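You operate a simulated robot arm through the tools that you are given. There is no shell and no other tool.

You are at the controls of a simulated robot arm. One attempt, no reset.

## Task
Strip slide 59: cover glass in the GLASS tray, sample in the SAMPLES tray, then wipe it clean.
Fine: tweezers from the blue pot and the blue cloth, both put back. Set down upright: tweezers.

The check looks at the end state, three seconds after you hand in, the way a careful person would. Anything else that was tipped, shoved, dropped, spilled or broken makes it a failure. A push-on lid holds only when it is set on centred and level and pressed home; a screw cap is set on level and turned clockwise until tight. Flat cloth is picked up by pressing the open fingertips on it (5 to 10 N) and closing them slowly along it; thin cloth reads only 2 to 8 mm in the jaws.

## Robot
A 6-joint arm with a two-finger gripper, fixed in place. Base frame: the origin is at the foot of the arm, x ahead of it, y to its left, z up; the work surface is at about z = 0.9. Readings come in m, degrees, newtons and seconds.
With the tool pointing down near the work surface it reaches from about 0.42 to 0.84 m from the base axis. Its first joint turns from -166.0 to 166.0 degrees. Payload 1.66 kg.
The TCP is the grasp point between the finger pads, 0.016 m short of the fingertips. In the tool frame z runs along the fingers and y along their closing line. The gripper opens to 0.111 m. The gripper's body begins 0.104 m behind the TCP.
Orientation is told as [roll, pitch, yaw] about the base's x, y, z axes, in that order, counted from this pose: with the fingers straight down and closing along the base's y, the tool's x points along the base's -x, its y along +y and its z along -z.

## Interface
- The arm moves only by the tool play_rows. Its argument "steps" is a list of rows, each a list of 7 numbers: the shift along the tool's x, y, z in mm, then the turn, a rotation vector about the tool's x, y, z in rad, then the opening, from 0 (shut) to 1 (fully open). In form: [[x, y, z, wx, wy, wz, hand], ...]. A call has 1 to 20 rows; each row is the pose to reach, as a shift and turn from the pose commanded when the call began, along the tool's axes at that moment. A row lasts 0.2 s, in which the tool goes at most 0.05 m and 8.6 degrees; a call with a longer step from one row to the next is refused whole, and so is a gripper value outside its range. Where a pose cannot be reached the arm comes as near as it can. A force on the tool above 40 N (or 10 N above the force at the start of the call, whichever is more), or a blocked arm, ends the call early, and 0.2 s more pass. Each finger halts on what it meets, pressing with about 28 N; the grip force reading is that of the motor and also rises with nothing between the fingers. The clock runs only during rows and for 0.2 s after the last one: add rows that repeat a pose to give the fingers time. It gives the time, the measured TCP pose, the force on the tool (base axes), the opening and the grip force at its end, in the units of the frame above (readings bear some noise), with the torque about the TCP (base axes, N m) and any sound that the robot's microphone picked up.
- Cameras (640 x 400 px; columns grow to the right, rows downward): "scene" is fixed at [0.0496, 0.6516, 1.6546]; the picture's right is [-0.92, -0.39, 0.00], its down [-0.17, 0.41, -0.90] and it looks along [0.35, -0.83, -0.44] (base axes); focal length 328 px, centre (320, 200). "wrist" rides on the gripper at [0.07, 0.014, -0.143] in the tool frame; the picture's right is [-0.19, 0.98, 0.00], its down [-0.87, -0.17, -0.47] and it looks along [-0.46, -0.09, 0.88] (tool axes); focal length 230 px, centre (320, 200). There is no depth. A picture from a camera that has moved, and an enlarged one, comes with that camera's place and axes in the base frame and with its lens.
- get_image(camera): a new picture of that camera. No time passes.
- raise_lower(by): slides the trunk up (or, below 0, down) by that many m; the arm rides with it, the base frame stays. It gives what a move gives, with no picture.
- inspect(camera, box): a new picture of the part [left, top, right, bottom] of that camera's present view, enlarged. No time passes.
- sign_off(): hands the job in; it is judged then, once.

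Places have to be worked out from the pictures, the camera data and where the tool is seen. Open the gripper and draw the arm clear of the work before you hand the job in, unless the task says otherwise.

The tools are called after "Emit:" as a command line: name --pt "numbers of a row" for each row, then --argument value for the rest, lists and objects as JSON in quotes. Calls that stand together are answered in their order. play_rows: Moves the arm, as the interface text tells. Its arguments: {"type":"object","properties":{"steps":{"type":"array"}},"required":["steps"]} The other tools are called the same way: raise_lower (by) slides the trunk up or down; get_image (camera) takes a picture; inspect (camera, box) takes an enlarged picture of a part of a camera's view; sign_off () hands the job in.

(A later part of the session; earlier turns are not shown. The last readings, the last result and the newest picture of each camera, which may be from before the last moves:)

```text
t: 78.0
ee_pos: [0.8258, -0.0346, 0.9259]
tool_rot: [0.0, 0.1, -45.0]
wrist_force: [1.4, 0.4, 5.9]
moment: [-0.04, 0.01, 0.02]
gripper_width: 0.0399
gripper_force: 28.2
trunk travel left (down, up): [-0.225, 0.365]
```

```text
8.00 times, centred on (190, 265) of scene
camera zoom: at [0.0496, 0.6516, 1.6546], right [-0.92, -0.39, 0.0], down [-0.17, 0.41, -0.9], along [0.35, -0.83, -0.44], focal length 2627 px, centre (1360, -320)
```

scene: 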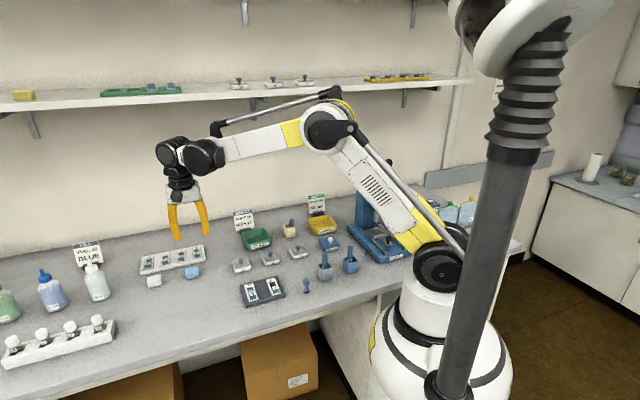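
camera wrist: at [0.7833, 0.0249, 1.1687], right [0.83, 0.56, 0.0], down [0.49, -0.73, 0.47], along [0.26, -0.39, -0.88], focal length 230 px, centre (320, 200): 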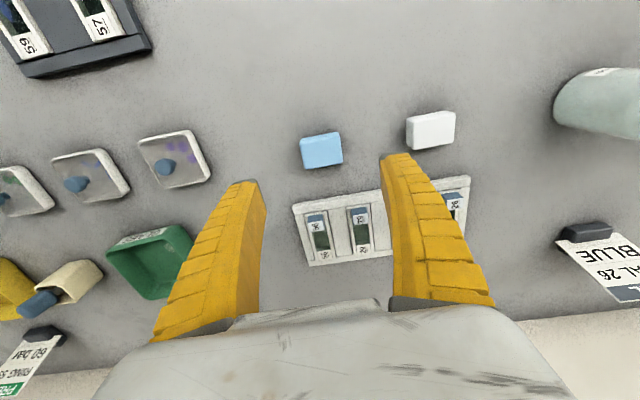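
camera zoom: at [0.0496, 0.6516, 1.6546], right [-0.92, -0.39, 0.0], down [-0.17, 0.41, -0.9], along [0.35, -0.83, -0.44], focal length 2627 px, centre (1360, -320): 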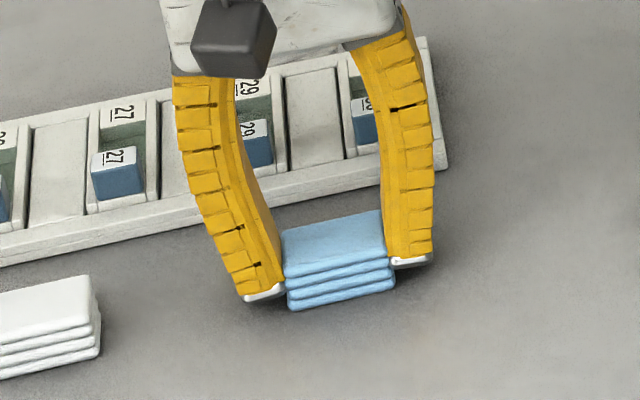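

The pad is held at 40 mm width, protruding below the fingertips. I firm up the grip slightly and lift it straight up.

Emit:
play_rows --pt "0 0 0 0 0 0 0.3" --pt "0 0 0 0 0 0 0.28" --pt "0 0 -5 0 0 0 0.28" --pt "0 0 -18 0 0 0 0.28" --pt "0 0 -40 0 0 0 0.28" --pt "0 0 -70 0 0 0 0.28" --pt "0 0 -95 0 0 0 0.28" --pt "0 0 -95 0 0 0 0.28"

Emit:
get_image --camera "wrist"

Emit:
inspect --camera "scene" --box '[140, 200, 240, 295]'

```text
t: 79.8
ee_pos: [0.8274, -0.0356, 1.0215]
tool_rot: [0.0, 0.0, -44.9]
wrist_force: [-0.2, 0.1, -0.8]
moment: [0.02, 0.05, -0.01]
gripper_width: 0.0338
gripper_force: 1.7
trunk travel left (down, up): [-0.225, 0.365]
```

```text
taken
camera wrist: at [0.7857, 0.0235, 1.1632], right [0.83, 0.56, 0.0], down [0.49, -0.73, 0.47], along [0.26, -0.39, -0.88], focal length 230 px, centre (320, 200)
```

wrist: 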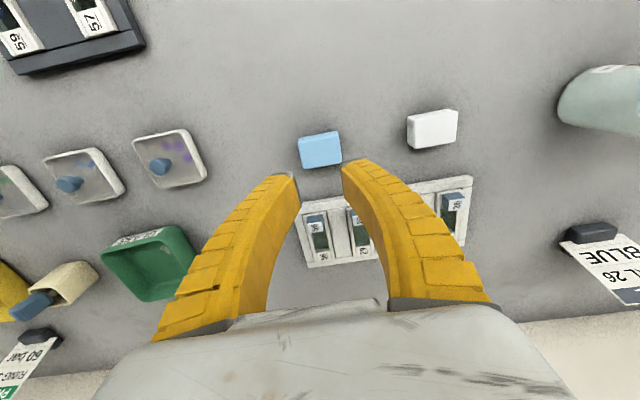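

```text
4.21 times, centred on (190, 248) of scene
camera zoom: at [0.0496, 0.6516, 1.6546], right [-0.92, -0.39, 0.0], down [-0.17, 0.41, -0.9], along [0.35, -0.83, -0.44], focal length 1383 px, centre (867, 0)
```

zoom: 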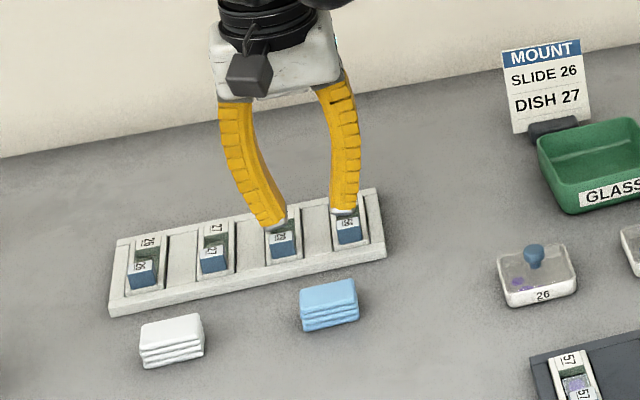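

The pad slipped out of the side grip and stayed on the bench at its place. I check its position, then use the pressing-and-closing method from above instead.

Emit:
inspect --camera "wrist" --box '[240, 90, 400, 220]'

Emit:
inspect --camera "scene" --box '[160, 240, 220, 290]'

```text
3.08 times, centred on (320, 155) of wrist
camera zoom: at [0.7857, 0.0235, 1.1632], right [0.83, 0.56, 0.0], down [0.49, -0.73, 0.47], along [0.26, -0.39, -0.88], focal length 708 px, centre (320, 338)
```

zoom: 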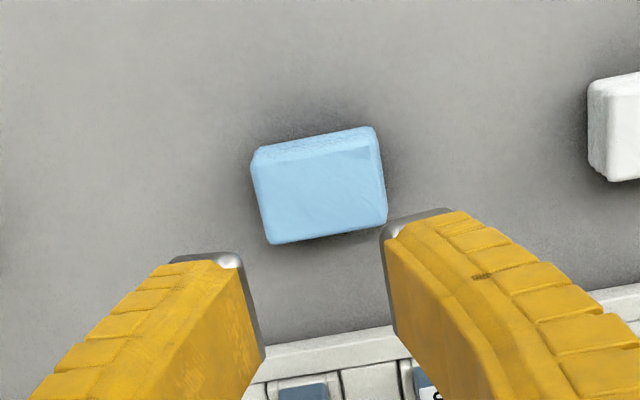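

```text
8.00 times, centred on (190, 265) of scene
camera zoom: at [0.0496, 0.6516, 1.6546], right [-0.92, -0.39, 0.0], down [-0.17, 0.41, -0.9], along [0.35, -0.83, -0.44], focal length 2627 px, centre (1360, -320)
```

zoom: 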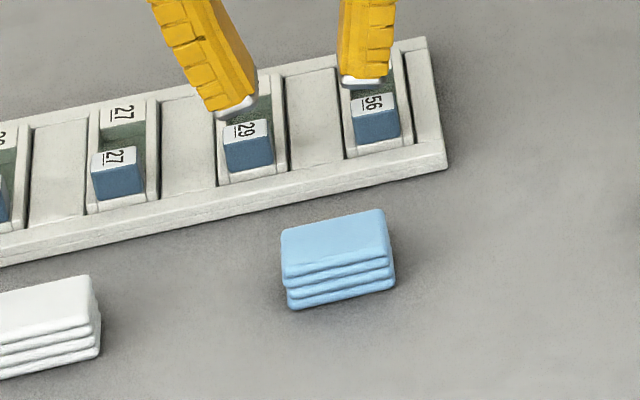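

The pad hasn't moved. I set the fingers ~25 mm apart and lower onto its top (z≈0.919) to press the open tips on it.

Emit:
play_rows --pt "0 0 15 0 0 0 0.24" --pt "0 0 40 0 0 0 0.2" --pt "0 0 60 0 0 0 0.2" --pt "0 0 75 0 0 0 0.2" --pt "0 0 81 0 0 0 0.2" --pt "0 0 81 0 0 0 0.2"

Emit:
inspect --camera "scene" --box '[160, 240, 220, 290]'

Emit:
inspect --camera "wrist" --box '[240, 110, 400, 230]'

```text
t: 81.2
ee_pos: [0.8274, -0.0356, 0.9391]
tool_rot: [0.0, 0.0, -45.0]
wrist_force: [0.2, -0.9, -0.1]
moment: [0.02, 0.04, 0.0]
gripper_width: 0.0254
gripper_force: 2.2
trunk travel left (down, up): [-0.225, 0.365]
```

```text
8.00 times, centred on (190, 265) of scene
camera zoom: at [0.0496, 0.6516, 1.6546], right [-0.92, -0.39, 0.0], down [-0.17, 0.41, -0.9], along [0.35, -0.83, -0.44], focal length 2627 px, centre (1360, -320)
```

zoom: 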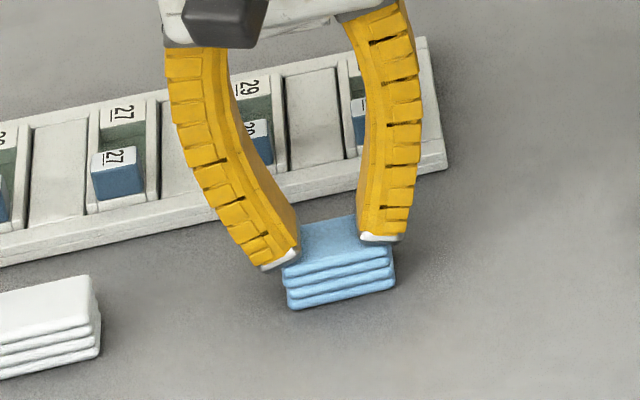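

```text
3.33 times, centred on (320, 170) of wrist
camera zoom: at [0.7864, 0.0241, 1.0818], right [0.83, 0.56, 0.0], down [0.49, -0.73, 0.47], along [0.26, -0.39, -0.88], focal length 767 px, centre (320, 300)
```

zoom: 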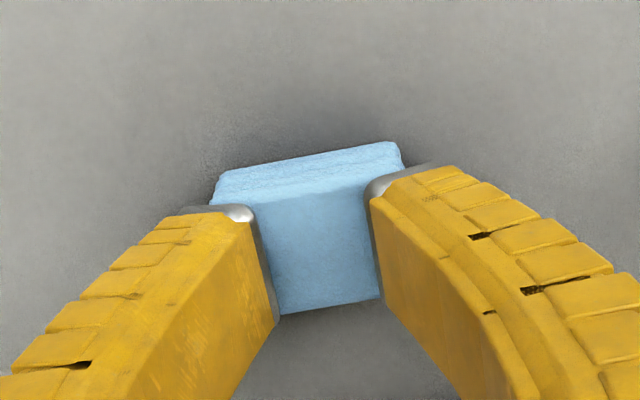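

The tips overhang the pad's ends slightly, so I narrow the opening to ~16 mm and step down to contact.

Emit:
play_rows --pt "0 0 0 0 0 0 0.15" --pt "0 0 1 0 0 0 0.12" --pt "0 0 2 0 0 0 0.12" --pt "0 0 3 0 0 0 0.12" --pt "0 0 4 0 0 0 0.12" --pt "0 0 4 0 0 0 0.12"

Emit:
inspect --camera "scene" --box '[160, 240, 220, 290]'

```text
t: 82.6
ee_pos: [0.8251, -0.0338, 0.9362]
tool_rot: [0.0, 0.0, -44.9]
wrist_force: [1.5, 0.8, 9.2]
moment: [0.09, -0.08, 0.0]
gripper_width: 0.0122
gripper_force: 0.1
trunk travel left (down, up): [-0.225, 0.365]
```

```text
8.00 times, centred on (190, 265) of scene
camera zoom: at [0.0496, 0.6516, 1.6546], right [-0.92, -0.39, 0.0], down [-0.17, 0.41, -0.9], along [0.35, -0.83, -0.44], focal length 2627 px, centre (1360, -320)
```

zoom: 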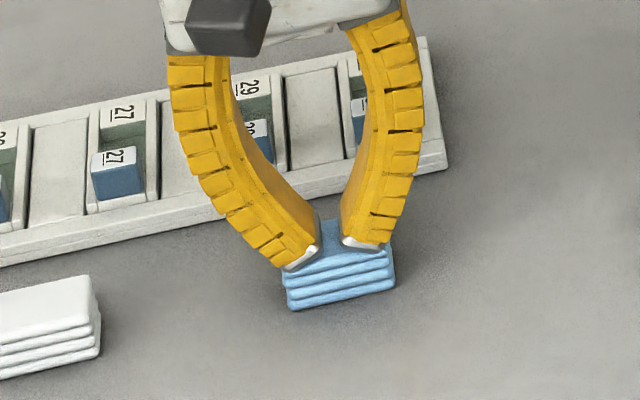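

Pressing at 9 N. Now closing slowly along the cloth while holding the pressure.

Emit:
play_rows --pt "0 0 0 0 0 0 0.11" --pt "0 0 0 0 0 0 0.1" --pt "0 0 0 0 0 0 0.09" --pt "0 0 0 0 0 0 0.08" --pt "0 0 0 0 0 0 0.07" --pt "0 0 0 0 0 0 0.06" --pt "0 0 0 0 0 0 0.05" --pt "0 0 0 0 0 0 0.04" --pt "0 0 0 0 0 0 0.03" --pt "0 0 0 0 0 0 0.02" --pt "0 0 0 0 0 0 0.01" --pt "0 0 0 0 0 0 0.0" --pt "0 0 0 0 0 0 0.0"

Emit:
inspect --camera "scene" --box '[160, 240, 220, 290]'

Emit:
inspect --camera "wrist" --box '[240, 110, 400, 230]'

```text
t: 85.4
ee_pos: [0.8264, -0.0348, 0.9362]
tool_rot: [0.0, 0.0, -44.9]
wrist_force: [0.1, -0.1, 4.4]
moment: [0.02, 0.01, 0.03]
gripper_width: 0.0059
gripper_force: 27.9
trunk travel left (down, up): [-0.225, 0.365]
```

```text
8.00 times, centred on (190, 265) of scene
camera zoom: at [0.0496, 0.6516, 1.6546], right [-0.92, -0.39, 0.0], down [-0.17, 0.41, -0.9], along [0.35, -0.83, -0.44], focal length 2627 px, centre (1360, -320)
```

zoom: 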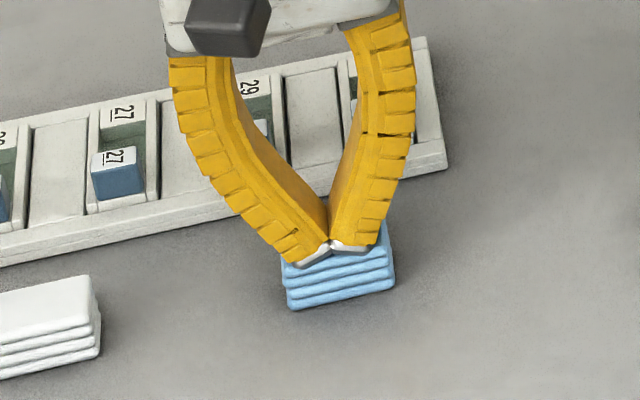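

```text
3.33 times, centred on (320, 170) of wrist
camera zoom: at [0.7858, 0.0243, 1.0779], right [0.83, 0.56, 0.0], down [0.49, -0.73, 0.47], along [0.26, -0.39, -0.88], focal length 767 px, centre (320, 300)
```

zoom: 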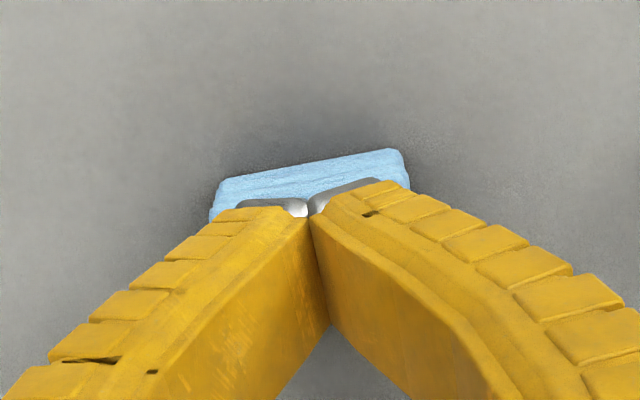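

The jaws read 5.9 mm when shut, in the range expected for pinched cloth. Lifting gently to see whether it comes.

Emit:
play_rows --pt "0 0 -2 0 0 0 0.0" --pt "0 0 -6 0 0 0 0.0" --pt "0 0 -12 0 0 0 0.0" --pt "0 0 -20 0 0 0 0.0" --pt "0 0 -20 0 0 0 0.0"

Emit:
inspect --camera "scene" --box '[160, 230, 220, 290]'

Emit:
inspect --camera "wrist" --box '[240, 110, 400, 230]'

```text
t: 86.6
ee_pos: [0.8263, -0.0346, 0.9564]
tool_rot: [0.0, 0.1, -45.1]
wrist_force: [-0.4, -0.6, 0.1]
moment: [-0.04, 0.01, 0.0]
gripper_width: 0.0
gripper_force: 27.6
trunk travel left (down, up): [-0.225, 0.365]
```

```text
6.67 times, centred on (190, 260) of scene
camera zoom: at [0.0496, 0.6516, 1.6546], right [-0.92, -0.39, 0.0], down [-0.17, 0.41, -0.9], along [0.35, -0.83, -0.44], focal length 2189 px, centre (1187, -200)
```

zoom: 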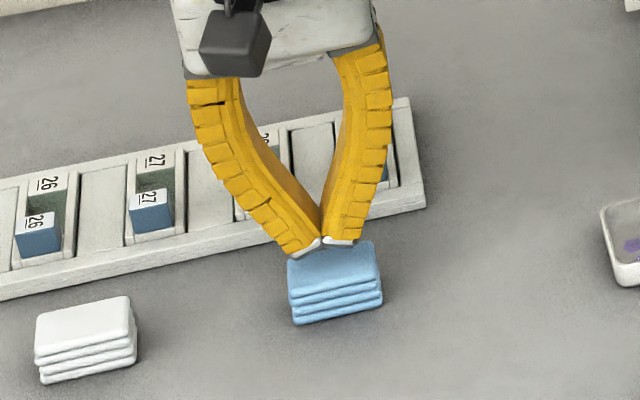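

```text
3.33 times, centred on (320, 170) of wrist
camera zoom: at [0.7861, 0.0239, 1.098], right [0.83, 0.56, 0.0], down [0.49, -0.73, 0.47], along [0.26, -0.39, -0.88], focal length 767 px, centre (320, 300)
```

zoom: 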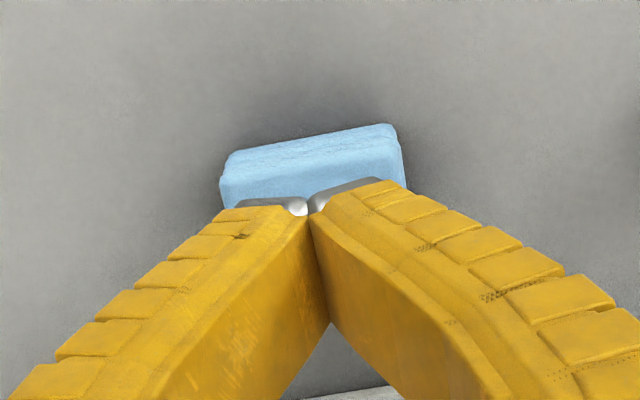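

The pinch did not take; the pad behaves as a solid folded block. I'll side-grip again, deeper and without over-squeezing: open, then check alignment.

Emit:
play_rows --pt "0 0 -15 0 0 0 0.15" --pt "0 0 -20 0 0 0 0.35" --pt "0 0 -20 0 0 0 0.55" --pt "0 0 -20 0 0 0 0.65" --pt "0 0 -20 0 0 0 0.65"

Emit:
inspect --camera "wrist" --box '[240, 100, 400, 220]'

```text
t: 87.8
ee_pos: [0.8265, -0.0352, 0.9755]
tool_rot: [0.0, -0.1, -44.9]
wrist_force: [-0.3, -0.3, -0.4]
moment: [0.01, 0.04, -0.04]
gripper_width: 0.0735
gripper_force: 1.5
trunk travel left (down, up): [-0.225, 0.365]
```

```text
3.33 times, centred on (320, 160) of wrist
camera zoom: at [0.7859, 0.0239, 1.1176], right [0.83, 0.56, 0.0], down [0.49, -0.73, 0.47], along [0.26, -0.39, -0.88], focal length 767 px, centre (320, 333)
```

zoom: 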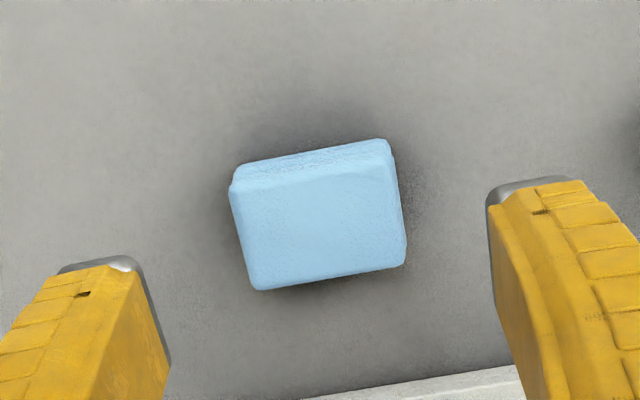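

Pad still centred. Lowering to put fingertips ~4 mm above the bench and closing to a modest squeeze.

Emit:
play_rows --pt "0 0 15 0 0 0 0.65" --pt "0 0 35 0 0 0 0.65" --pt "0 0 50 0 0 0 0.62" --pt "0 0 54.5 0 0 0 0.56" --pt "0 0 54.5 0 0 0 0.5" --pt "0 0 54.5 0 0 0 0.45" --pt "0 0 54.5 0 0 0 0.41" --pt "0 0 54.5 0 0 0 0.38" --pt "0 0 54.5 0 0 0 0.36" --pt "0 0 54.5 0 0 0 0.36"

Emit:
inspect --camera "wrist" --box '[240, 120, 400, 240]'

```text
t: 90.0
ee_pos: [0.826, -0.0347, 0.9203]
tool_rot: [0.0, 0.0, -45.0]
wrist_force: [-1.1, -0.9, -0.3]
moment: [0.0, -0.05, 0.01]
gripper_width: 0.0425
gripper_force: 2.5
trunk travel left (down, up): [-0.225, 0.365]
```

```text
3.33 times, centred on (320, 180) of wrist
camera zoom: at [0.7857, 0.0245, 1.0634], right [0.83, 0.56, 0.0], down [0.49, -0.73, 0.47], along [0.27, -0.39, -0.88], focal length 767 px, centre (320, 267)
```

zoom: 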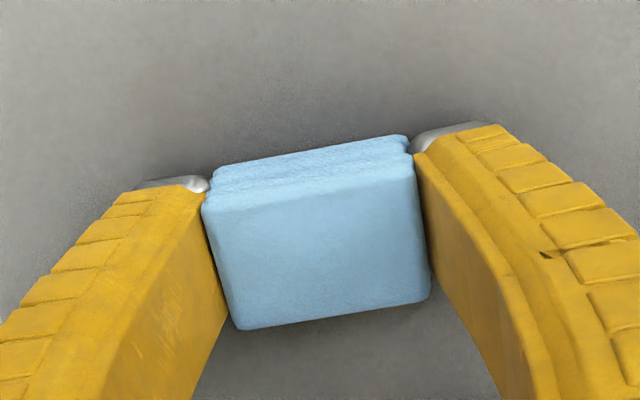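

Just touching at 42.5 mm. I squeeze a bit more (to 0.325) and lift slightly.

Emit:
play_rows --pt "0 0 0 0 0 0 0.345" --pt "0 0 0 0 0 0 0.335" --pt "0 0 0 0 0 0 0.325" --pt "0 0 0 0 0 0 0.325" --pt "0 0 0 0 0 0 0.325"

Emit:
inspect --camera "scene" --box '[160, 240, 220, 290]'

```text
t: 91.2
ee_pos: [0.8266, -0.0329, 0.922]
tool_rot: [0.0, 0.1, -45.0]
wrist_force: [0.3, 0.1, 7.2]
moment: [0.02, 0.0, -0.02]
gripper_width: 0.0396
gripper_force: 28.1
trunk travel left (down, up): [-0.225, 0.365]
```

```text
8.00 times, centred on (190, 265) of scene
camera zoom: at [0.0496, 0.6516, 1.6546], right [-0.92, -0.39, 0.0], down [-0.17, 0.41, -0.9], along [0.35, -0.83, -0.44], focal length 2627 px, centre (1360, -320)
```

zoom: 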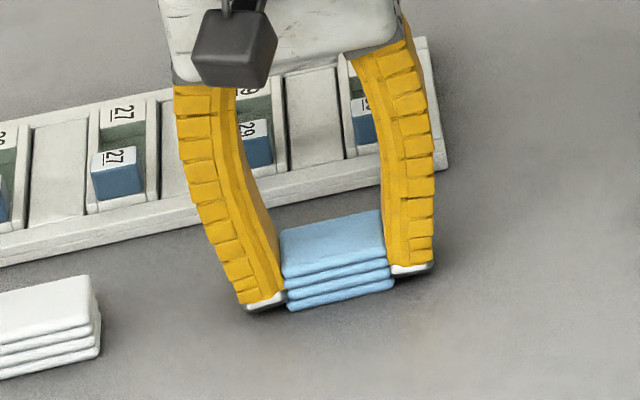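

Held at 39.6 mm, 28 N. Lifting very slowly.

Emit:
play_rows --pt "0 0 -0.5 0 0 0 0.32" --pt "0 0 -1 0 0 0 0.32" --pt "0 0 -2 0 0 0 0.32" --pt "0 0 -3.5 0 0 0 0.32" --pt "0 0 -6 0 0 0 0.32" --pt "0 0 -9 0 0 0 0.32" --pt "0 0 -12 0 0 0 0.32" --pt "0 0 -12 0 0 0 0.32"

Emit:
inspect --camera "scene" --box '[160, 240, 220, 290]'

Emit:
inspect --camera "wrist" --box '[240, 120, 400, 240]'

```text
t: 93.0
ee_pos: [0.8274, -0.0345, 0.9318]
tool_rot: [0.0, 0.0, -45.0]
wrist_force: [0.8, 0.0, 0.0]
moment: [0.0, 0.02, 0.01]
gripper_width: 0.0393
gripper_force: 28.4
trunk travel left (down, up): [-0.225, 0.365]
```

```text
8.00 times, centred on (190, 265) of scene
camera zoom: at [0.0496, 0.6516, 1.6546], right [-0.92, -0.39, 0.0], down [-0.17, 0.41, -0.9], along [0.35, -0.83, -0.44], focal length 2627 px, centre (1360, -320)
```

zoom: 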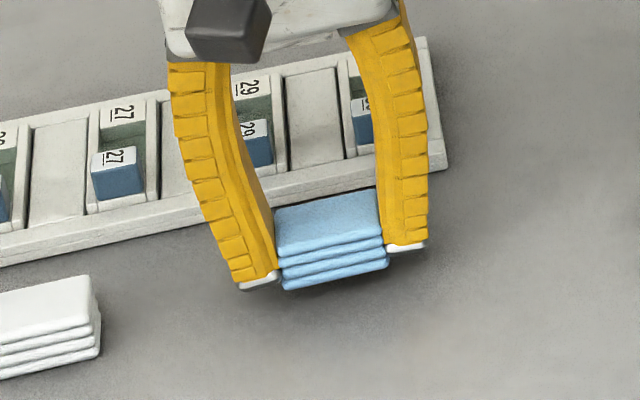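

```text
3.33 times, centred on (320, 180) of wrist
camera zoom: at [0.7864, 0.0242, 1.0749], right [0.83, 0.56, 0.0], down [0.49, -0.73, 0.47], along [0.26, -0.39, -0.88], focal length 767 px, centre (320, 267)
```

zoom: 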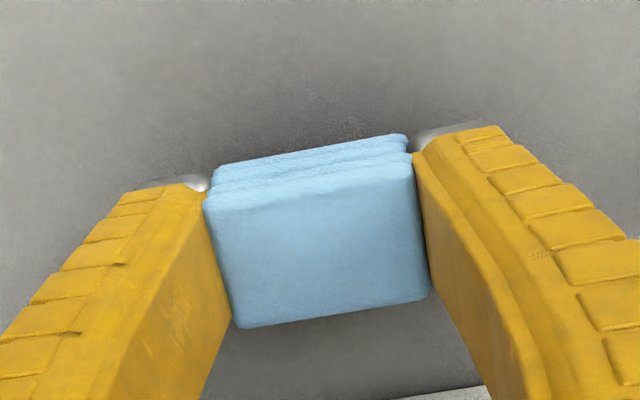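

The pad is up and held. I raise it and carry it over toward slide 59, slowly.

Emit:
play_rows --pt "0 0 -8 0 0 0 0.32" --pt "0 0 -25 0 0 0 0.32" --pt "0 0 -50 0 0 0 0.32" --pt "0 0 -75 0 0 0 0.32" --pt "0 0 -95 0 0 0 0.32" --pt "4 -6 -100 0 0 0 0.32" --pt "16 -22 -100 0 0 0 0.32" --pt "32 -44 -100 0 0 0 0.32" --pt "49 -68 -100 0 0 0 0.32" --pt "66 -91 -100 0 0 0 0.32" --pt "83 -114 -100 0 0 0 0.32" --pt "100 -138 -100 0 0 0 0.32" --pt "117 -161 -100 0 0 0 0.32" --pt "134 -184 -100 0 0 0 0.32" --pt "150 -207 -100 0 0 0 0.32" --pt "165 -228 -100 0 0 0 0.32" --pt "176 -242 -100 0 0 0 0.32" --pt "180 -248 -100 0 0 0 0.32" --pt "180 -248 -100 0 0 0 0.32"

Emit:
get_image --camera "wrist"

Emit:
inspect --camera "wrist" --box '[240, 60, 420, 200]'

Emit:
inspect --camera "scene" --box '[225, 200, 325, 310]'

```text
t: 97.0
ee_pos: [0.5238, -0.0826, 1.0326]
tool_rot: [0.0, 0.1, -45.0]
wrist_force: [0.1, 0.5, -0.2]
moment: [0.0, 0.0, 0.0]
gripper_width: 0.0394
gripper_force: 29.1
trunk travel left (down, up): [-0.225, 0.365]
```

```text
taken
camera wrist: at [0.4831, -0.0236, 1.1752], right [0.83, 0.56, 0.0], down [0.49, -0.73, 0.47], along [0.26, -0.39, -0.88], focal length 230 px, centre (320, 200)
```

wrist: 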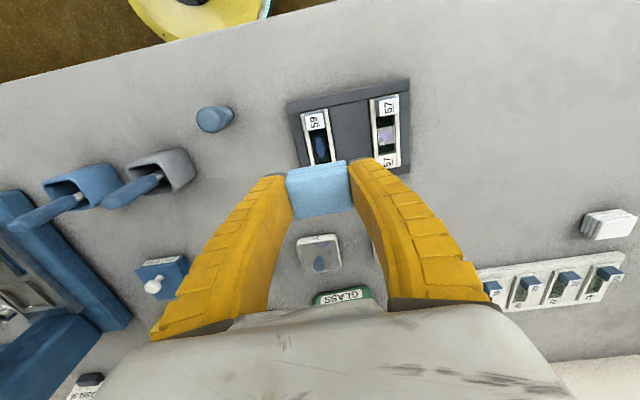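

```text
2.86 times, centred on (330, 130) of wrist
camera zoom: at [0.4831, -0.0236, 1.1752], right [0.83, 0.56, 0.0], down [0.49, -0.73, 0.47], along [0.26, -0.39, -0.88], focal length 657 px, centre (291, 400)
```

zoom: 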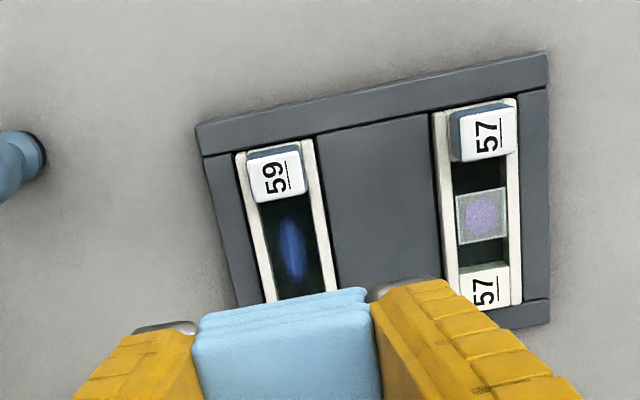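

```text
3.64 times, centred on (275, 255) of scene
camera zoom: at [0.0496, 0.6516, 1.6546], right [-0.92, -0.39, 0.0], down [-0.17, 0.41, -0.9], along [0.35, -0.83, -0.44], focal length 1194 px, centre (484, 0)
```

zoom: 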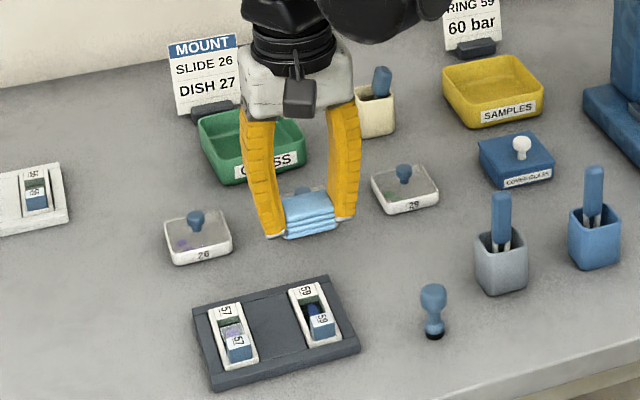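

Slide 59's smear lies directly beneath; the block handle's back face is ~25 mm away toward the bench front, so the 30 mm pad fits behind it. I lower the pad close to the slide.

Emit:
play_rows --pt "-1 0 18 0 0 0 0.32" --pt "-2 0 40 0 0 0 0.32" --pt "-2 0 60 0 0 0 0.32" --pt "-2 0 75 0 0 0 0.32" --pt "-2 0 83 0 0 0 0.32" --pt "-2 0 86 0 0 0 0.32" --pt "-2 0 86 0 0 0 0.32"

Emit:
inspect --camera "wrist" --box '[240, 90, 420, 230]'

Emit:
inspect --camera "scene" --box '[240, 255, 310, 310]'

```text
t: 98.6
ee_pos: [0.5244, -0.0836, 0.9469]
tool_rot: [0.1, 0.0, -45.1]
wrist_force: [0.6, 0.2, -0.5]
moment: [0.0, -0.01, -0.01]
gripper_width: 0.0396
gripper_force: 28.1
trunk travel left (down, up): [-0.225, 0.365]
```

```text
2.86 times, centred on (330, 160) of wrist
camera zoom: at [0.4845, -0.0252, 1.0887], right [0.83, 0.56, 0.0], down [0.49, -0.73, 0.47], along [0.26, -0.39, -0.88], focal length 657 px, centre (291, 314)
```

zoom: 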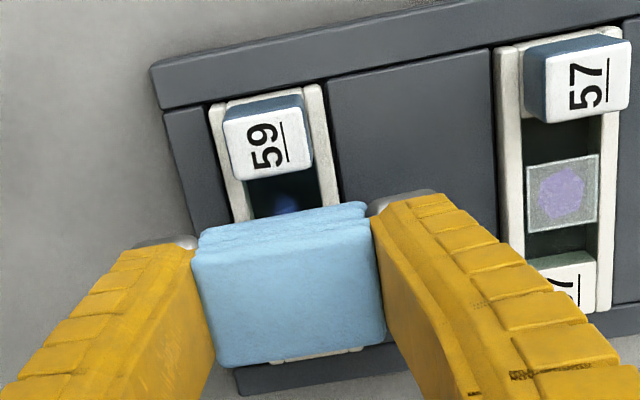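

```text
7.27 times, centred on (275, 282) of scene
camera zoom: at [0.0496, 0.6516, 1.6546], right [-0.92, -0.39, 0.0], down [-0.17, 0.41, -0.9], along [0.35, -0.83, -0.44], focal length 2388 px, centre (647, -400)
```

zoom: 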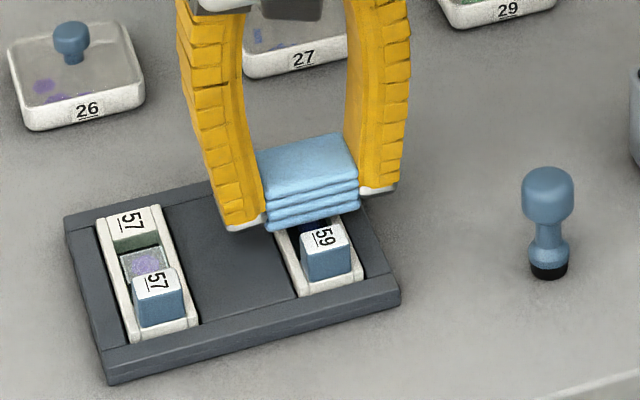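

The pad is just above the slide. Stepping down to make contact at a light force.

Emit:
play_rows --pt "0 0 1.5 0 0 0 0.32" --pt "0 0 3 0 0 0 0.32" --pt "0 0 4.5 0 0 0 0.32" --pt "0 0 5.5 0 0 0 0.32" --pt "0 0 5.5 0 0 0 0.32"

Emit:
inspect --camera "scene" --box '[250, 262, 300, 300]'

```text
t: 99.8
ee_pos: [0.524, -0.0853, 0.941]
tool_rot: [0.0, 0.1, -45.0]
wrist_force: [0.0, -0.4, 0.5]
moment: [-0.01, 0.01, 0.05]
gripper_width: 0.0394
gripper_force: 27.7
trunk travel left (down, up): [-0.225, 0.365]
```

```text
10.53 times, centred on (275, 281) of scene
camera zoom: at [0.0496, 0.6516, 1.6546], right [-0.92, -0.39, 0.0], down [-0.17, 0.41, -0.9], along [0.35, -0.83, -0.44], focal length 3457 px, centre (794, -653)
```

zoom: 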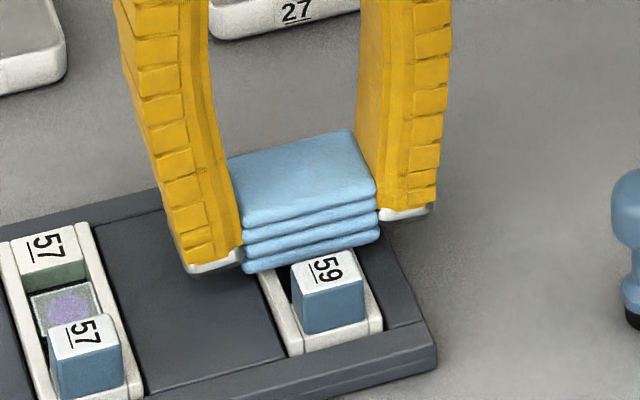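

No contact yet. Continuing 1 mm per row.

Emit:
play_rows --pt "0 0 1 0 0 0 0.32" --pt "0 0 2 0 0 0 0.32" --pt "0 0 3 0 0 0 0.32" --pt "0 0 3 0 0 0 0.32"

```text
t: 100.8
ee_pos: [0.5257, -0.0838, 0.9384]
tool_rot: [-0.1, 0.0, -45.0]
wrist_force: [-0.5, 0.2, 0.1]
moment: [-0.01, -0.02, 0.02]
gripper_width: 0.0394
gripper_force: 28.2
trunk travel left (down, up): [-0.225, 0.365]
```

Still free. Another 3 mm in small rows.

Emit:
play_rows --pt "0 0 0.7 0 0 0 0.32" --pt "0 0 1.4 0 0 0 0.32" --pt "0 0 2.1 0 0 0 0.32" --pt "0 0 2.8 0 0 0 0.32" --pt "0 0 2.8 0 0 0 0.32"

Emit:
inspect --camera "scene" --box '[250, 262, 300, 300]'

```text
t: 102.0
ee_pos: [0.525, -0.0837, 0.9368]
tool_rot: [-0.1, 0.1, -45.0]
wrist_force: [0.7, 0.1, 6.1]
moment: [-0.01, 0.0, -0.03]
gripper_width: 0.0392
gripper_force: 28.1
trunk travel left (down, up): [-0.225, 0.365]
```

```text
10.53 times, centred on (275, 281) of scene
camera zoom: at [0.0496, 0.6516, 1.6546], right [-0.92, -0.39, 0.0], down [-0.17, 0.41, -0.9], along [0.35, -0.83, -0.44], focal length 3457 px, centre (794, -653)
```

zoom: 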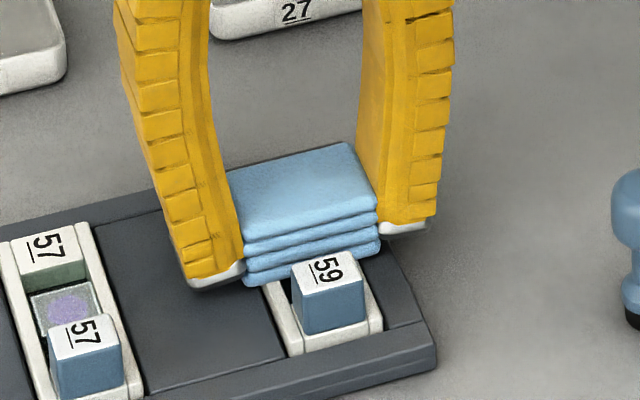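

Contact at 6 N on the slide. I stroke the pad back and forth along the slide, staying clear of the block.

Emit:
play_rows --pt "-4 0 0 0 0 0 0.32" --pt "-8 0 0 0 0 0 0.32" --pt "-12 0 0 0 0 0 0.32" --pt "-8 0 0 0 0 0 0.32" --pt "-4 0 0 0 0 0 0.32" --pt "0 0 0 0 0 0 0.32" --pt "4 0 0 0 0 0 0.32" --pt "6 0 0 0 0 0 0.32" --pt "2 0 0 0 0 0 0.32" --pt "-2 0 0 0 0 0 0.32" --pt "-6 0 0 0 0 0 0.32" --pt "-10 0 0 0 0 0 0.32" --pt "-12 0 0 0 0 0 0.32" --pt "-8 0 0 0 0 0 0.32" --pt "-4 0 0 0 0 0 0.32" --pt "0 0 0 0 0 0 0.32" --pt "0 0 0 0 0 0 0.32"

Emit:
inspect --camera "wrist" --box '[240, 90, 420, 230]'

Emit:
inspect --camera "scene" --box '[250, 262, 300, 300]'

```text
t: 105.6
ee_pos: [0.5257, -0.0849, 0.9341]
tool_rot: [-0.1, -0.1, -45.1]
wrist_force: [0.6, -1.1, 3.4]
moment: [-0.02, -0.03, -0.01]
gripper_width: 0.0395
gripper_force: 28.0
trunk travel left (down, up): [-0.225, 0.365]
```

```text
2.86 times, centred on (330, 160) of wrist
camera zoom: at [0.4847, -0.026, 1.078], right [0.83, 0.56, 0.0], down [0.49, -0.73, 0.47], along [0.26, -0.39, -0.88], focal length 657 px, centre (291, 314)
```

zoom: 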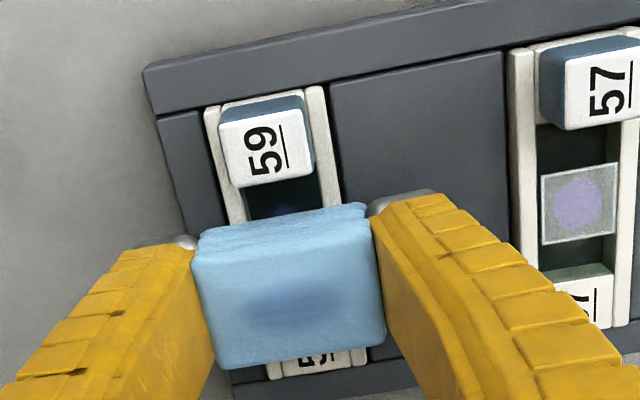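

```text
10.53 times, centred on (275, 281) of scene
camera zoom: at [0.0496, 0.6516, 1.6546], right [-0.92, -0.39, 0.0], down [-0.17, 0.41, -0.9], along [0.35, -0.83, -0.44], focal length 3457 px, centre (794, -653)
```

zoom: 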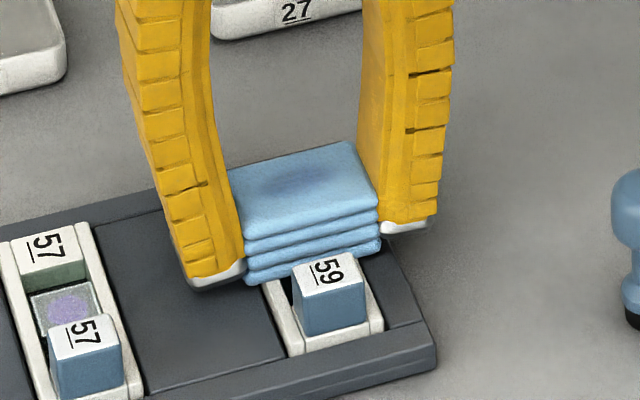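

The pad is taking up the stain, so the wipe works. A few more strokes, then I'll lift and look at the slide.

Emit:
play_rows --pt "-4 0 0.3 0 0 0 0.32" --pt "-8 0 0.3 0 0 0 0.32" --pt "-12 0 0.3 0 0 0 0.32" --pt "-8 0 0.3 0 0 0 0.32" --pt "-4 0 0.3 0 0 0 0.32" --pt "0 0 0.3 0 0 0 0.32" --pt "4 0 0.3 0 0 0 0.32" --pt "7 0 0.3 0 0 0 0.32" --pt "3 0 0.3 0 0 0 0.32" --pt "-1 0 0.3 0 0 0 0.32" --pt "-5 0 0.3 0 0 0 0.32" --pt "-9 0 0.3 0 0 0 0.32" --pt "-13 0 0.3 0 0 0 0.32" --pt "-9 0 0.3 0 0 0 0.32" --pt "-5 0 0.3 0 0 0 0.32" --pt "-1 0 0.3 0 0 0 0.32" --pt "3 0 0.3 0 0 0 0.32" --pt "7 0 0.3 0 0 0 0.32" --pt "3 0 0.3 0 0 0 0.32" --pt "0 0 0.3 0 0 0 0.32"

Emit:
inspect --camera "wrist" --box '[240, 90, 420, 230]'

```text
t: 109.8
ee_pos: [0.5254, -0.0834, 0.9349]
tool_rot: [0.0, -0.1, -44.9]
wrist_force: [-2.7, 1.9, 3.6]
moment: [0.01, 0.07, 0.03]
gripper_width: 0.0397
gripper_force: 27.9
trunk travel left (down, up): [-0.225, 0.365]
```

```text
2.86 times, centred on (330, 160) of wrist
camera zoom: at [0.4845, -0.0251, 1.0775], right [0.83, 0.56, 0.0], down [0.49, -0.73, 0.47], along [0.26, -0.39, -0.88], focal length 657 px, centre (291, 314)
```

zoom: 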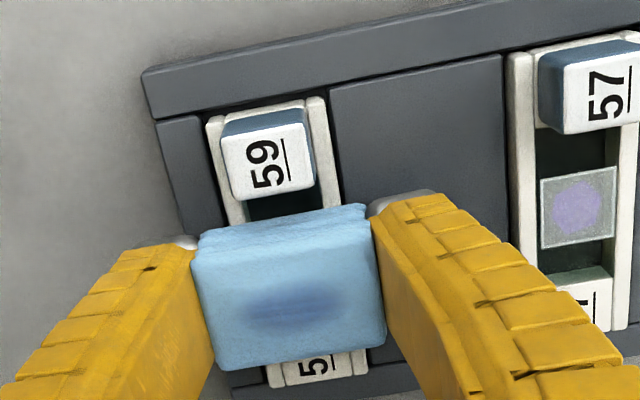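

The slide seems to have shifted a few mm within its slot. I lift the pad and look at the slide.

Emit:
play_rows --pt "0 0 -3 0 0 0 0.32" --pt "0 0 -10 0 0 0 0.32" --pt "0 0 -25 0 0 0 0.32" --pt "0 0 -50 0 0 0 0.32" --pt "0 0 -80 0 0 0 0.32" --pt "0 0 -100 0 0 0 0.32" --pt "0 0 -100 0 0 0 0.32"

Emit:
inspect --camera "wrist" --box '[270, 70, 430, 190]'

Emit:
inspect --camera "scene" --box '[235, 265, 300, 310]'

```text
t: 111.4
ee_pos: [0.5265, -0.0846, 1.0354]
tool_rot: [0.0, 0.1, -45.0]
wrist_force: [0.5, -0.5, -0.7]
moment: [0.01, -0.01, -0.03]
gripper_width: 0.0392
gripper_force: 27.9
trunk travel left (down, up): [-0.225, 0.365]
```

```text
3.33 times, centred on (350, 130) of wrist
camera zoom: at [0.4854, -0.0255, 1.1771], right [0.83, 0.56, 0.0], down [0.49, -0.73, 0.47], along [0.26, -0.39, -0.88], focal length 767 px, centre (220, 433)
```

zoom: 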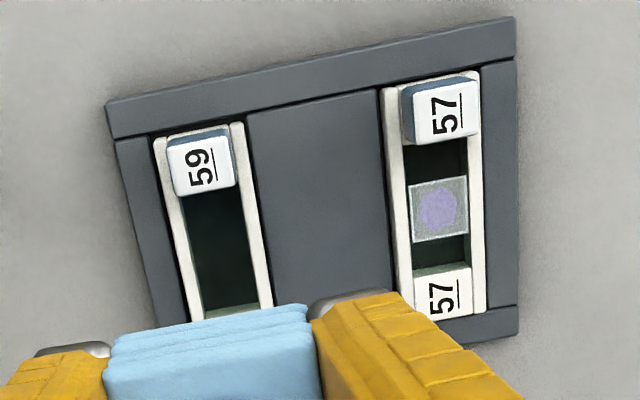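

```text
8.89 times, centred on (268, 288) of scene
camera zoom: at [0.0496, 0.6516, 1.6546], right [-0.92, -0.39, 0.0], down [-0.17, 0.41, -0.9], along [0.35, -0.83, -0.44], focal length 2919 px, centre (787, -578)
```

zoom: 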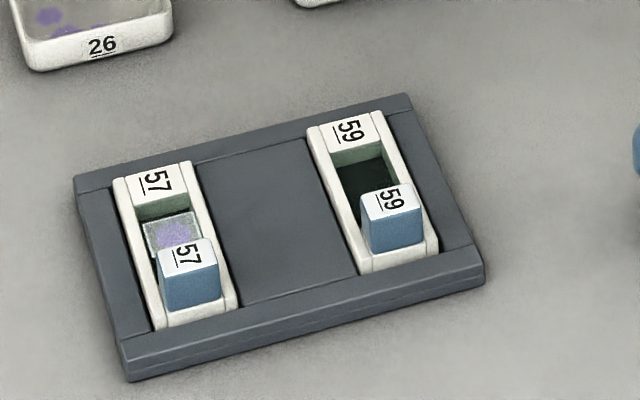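

The slide is clean and seated in its slot. I now carry the pad back to its original spot at (0.826, -0.035).

Emit:
play_rows --pt "-6 8 0 0 0 0 0.32" --pt "-20 27 0 0 0 0 0.32" --pt "-36 50 0 0 0 0 0.32" --pt "-53 73 0 0 0 0 0.32" --pt "-70 97 0 0 0 0 0.32" --pt "-87 120 0 0 0 0 0.32" --pt "-104 144 0 0 0 0 0.32" --pt "-120 167 0 0 0 0 0.32" --pt "-136 190 0 0 0 0 0.32" --pt "-152 212 0 0 0 0 0.32" --pt "-165 230 0 0 0 0 0.32" --pt "-174 242 0 0 0 0 0.32" --pt "-178 248 0 0 0 0 0.32" --pt "-178 248 0 0 0 0 0.32"

Emit:
get_image --camera "wrist"

Emit:
inspect --camera "scene" --box '[140, 200, 240, 295]'

```text
t: 114.4
ee_pos: [0.828, -0.0343, 1.0354]
tool_rot: [0.0, 0.0, -45.0]
wrist_force: [-0.9, 0.1, 0.3]
moment: [-0.01, 0.03, -0.03]
gripper_width: 0.0393
gripper_force: 28.4
trunk travel left (down, up): [-0.225, 0.365]
```

```text
taken
camera wrist: at [0.7862, 0.0245, 1.1776], right [0.83, 0.56, 0.0], down [0.49, -0.73, 0.47], along [0.26, -0.39, -0.88], focal length 230 px, centre (320, 200)
```

wrist: 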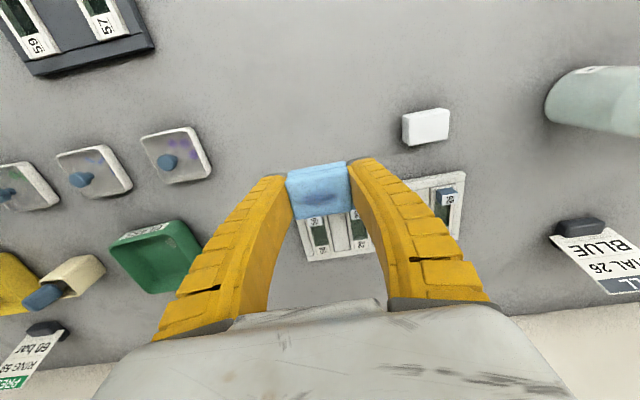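

```text
4.21 times, centred on (190, 248) of scene
camera zoom: at [0.0496, 0.6516, 1.6546], right [-0.92, -0.39, 0.0], down [-0.17, 0.41, -0.9], along [0.35, -0.83, -0.44], focal length 1383 px, centre (867, 0)
```

zoom: 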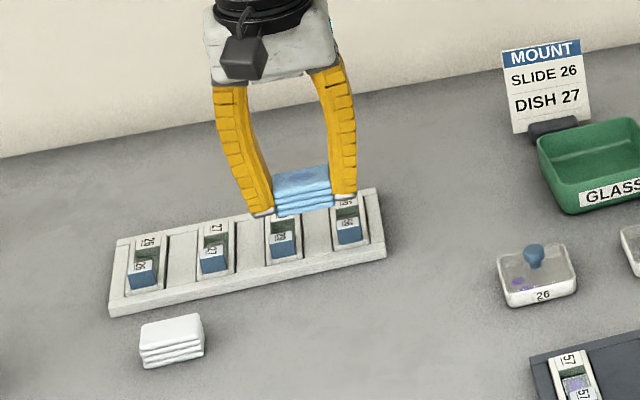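

Back above the cloth's spot, with the area clear. Lowering to the bench.

Emit:
play_rows --pt "0 0 20 0 0 0 0.32" --pt "0 0 45 0 0 0 0.32" --pt "0 0 70 0 0 0 0.32" --pt "0 0 90 0 0 0 0.32" --pt "0 0 103 0 0 0 0.32" --pt "0 0 109 0 0 0 0.32" --pt "0 0 111 0 0 0 0.32" --pt "0 0 111 0 0 0 0.32"

Emit:
inspect --camera "scene" --box '[160, 240, 220, 290]'

```text
t: 116.2
ee_pos: [0.8262, -0.034, 0.9247]
tool_rot: [0.1, 0.0, -45.0]
wrist_force: [0.6, -0.8, 0.1]
moment: [0.05, 0.0, -0.02]
gripper_width: 0.0392
gripper_force: 28.2
trunk travel left (down, up): [-0.225, 0.365]
```

```text
8.00 times, centred on (190, 265) of scene
camera zoom: at [0.0496, 0.6516, 1.6546], right [-0.92, -0.39, 0.0], down [-0.17, 0.41, -0.9], along [0.35, -0.83, -0.44], focal length 2627 px, centre (1360, -320)
```

zoom: 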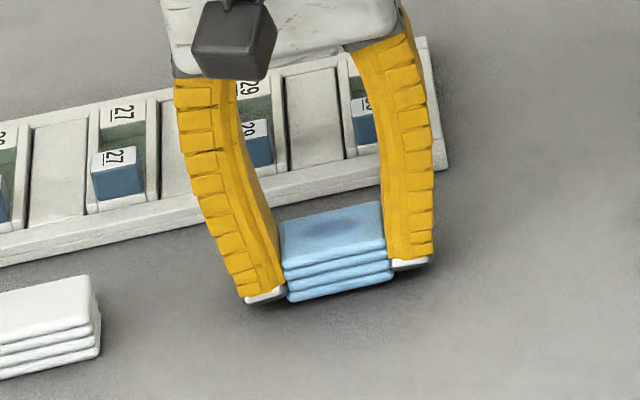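

Nearly down. I step the last few mm until light contact, then open slowly.

Emit:
play_rows --pt "0 0 1 0 0 0 0.32" --pt "0 0 2 0 0 0 0.32" --pt "0 0 2.7 0 0 0 0.32" --pt "0 0 2.7 0 0 0 0.32"

```text
t: 117.2
ee_pos: [0.8272, -0.0345, 0.9213]
tool_rot: [-0.1, 0.0, -45.0]
wrist_force: [-1.3, 0.1, 0.0]
moment: [0.03, 0.03, 0.0]
gripper_width: 0.0394
gripper_force: 28.1
trunk travel left (down, up): [-0.225, 0.365]
```

Still no contact; the pad rode up a little in the grip. Another 2 mm in small steps.

Emit:
play_rows --pt "0 0 0.7 0 0 0 0.32" --pt "0 0 1.3 0 0 0 0.32" --pt "0 0 1.8 0 0 0 0.32" --pt "0 0 1.8 0 0 0 0.32"

Emit:
inspect --camera "scene" --box '[160, 240, 220, 290]'

```text
t: 118.2
ee_pos: [0.8272, -0.0341, 0.9212]
tool_rot: [0.0, -0.1, -45.0]
wrist_force: [2.0, 1.0, 7.7]
moment: [0.01, 0.0, 0.01]
gripper_width: 0.0397
gripper_force: 28.1
trunk travel left (down, up): [-0.225, 0.365]
```

```text
8.00 times, centred on (190, 265) of scene
camera zoom: at [0.0496, 0.6516, 1.6546], right [-0.92, -0.39, 0.0], down [-0.17, 0.41, -0.9], along [0.35, -0.83, -0.44], focal length 2627 px, centre (1360, -320)
```

zoom: 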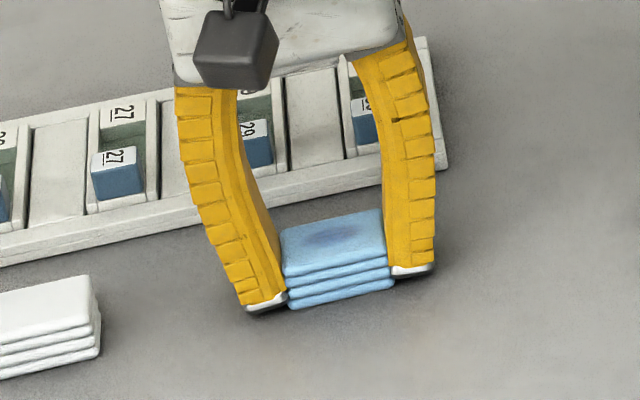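

The pad rests on the bench (7.7 N) exactly where it started. Opening slowly to release it.

Emit:
play_rows --pt "0 0 -0.5 0 0 0 0.34" --pt "0 0 -0.5 0 0 0 0.36" --pt "0 0 -0.5 0 0 0 0.38" --pt "0 0 -0.5 0 0 0 0.42" --pt "0 0 -0.5 0 0 0 0.48" --pt "0 0 -0.5 0 0 0 0.55" --pt "0 0 -0.5 0 0 0 0.62" --pt "0 0 -10 0 0 0 0.65" --pt "0 0 -30 0 0 0 0.65" --pt "0 0 -60 0 0 0 0.65" --pt "0 0 -100 0 0 0 0.65" --pt "0 0 -130 0 0 0 0.65" --pt "0 0 -130 0 0 0 0.65"

Emit:
get_image --camera "wrist"

Emit:
inspect --camera "scene" --box '[160, 240, 220, 290]'

```text
t: 121.0
ee_pos: [0.8256, -0.0352, 1.0482]
tool_rot: [0.1, 0.1, -45.0]
wrist_force: [0.6, 0.1, -0.5]
moment: [0.0, 0.0, -0.02]
gripper_width: 0.0736
gripper_force: 1.2
trunk travel left (down, up): [-0.225, 0.365]
```

```text
taken
camera wrist: at [0.7852, 0.0237, 1.1919], right [0.83, 0.56, 0.0], down [0.49, -0.73, 0.47], along [0.26, -0.39, -0.88], focal length 230 px, centre (320, 200)
```

wrist: 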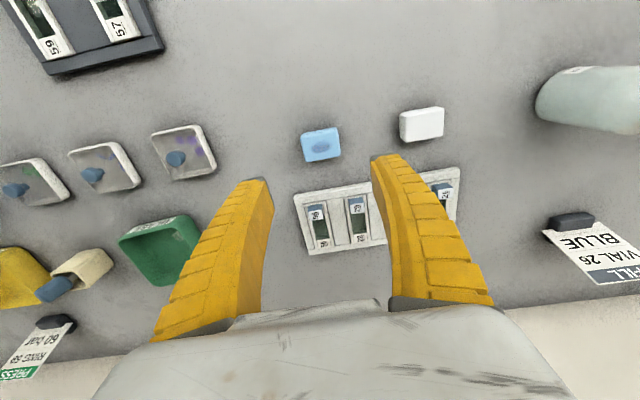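

```text
8.00 times, centred on (190, 265) of scene
camera zoom: at [0.0496, 0.6516, 1.6546], right [-0.92, -0.39, 0.0], down [-0.17, 0.41, -0.9], along [0.35, -0.83, -0.44], focal length 2627 px, centre (1360, -320)
```

zoom: 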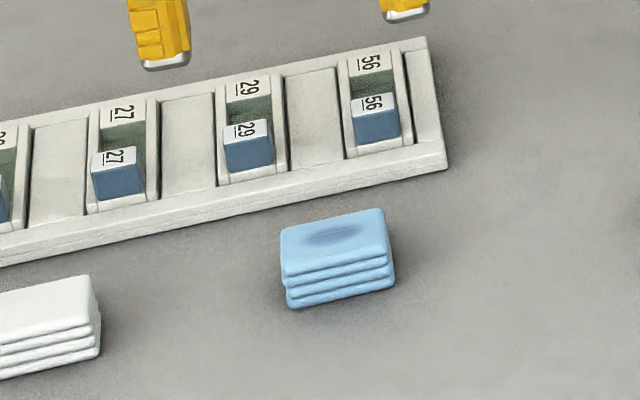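

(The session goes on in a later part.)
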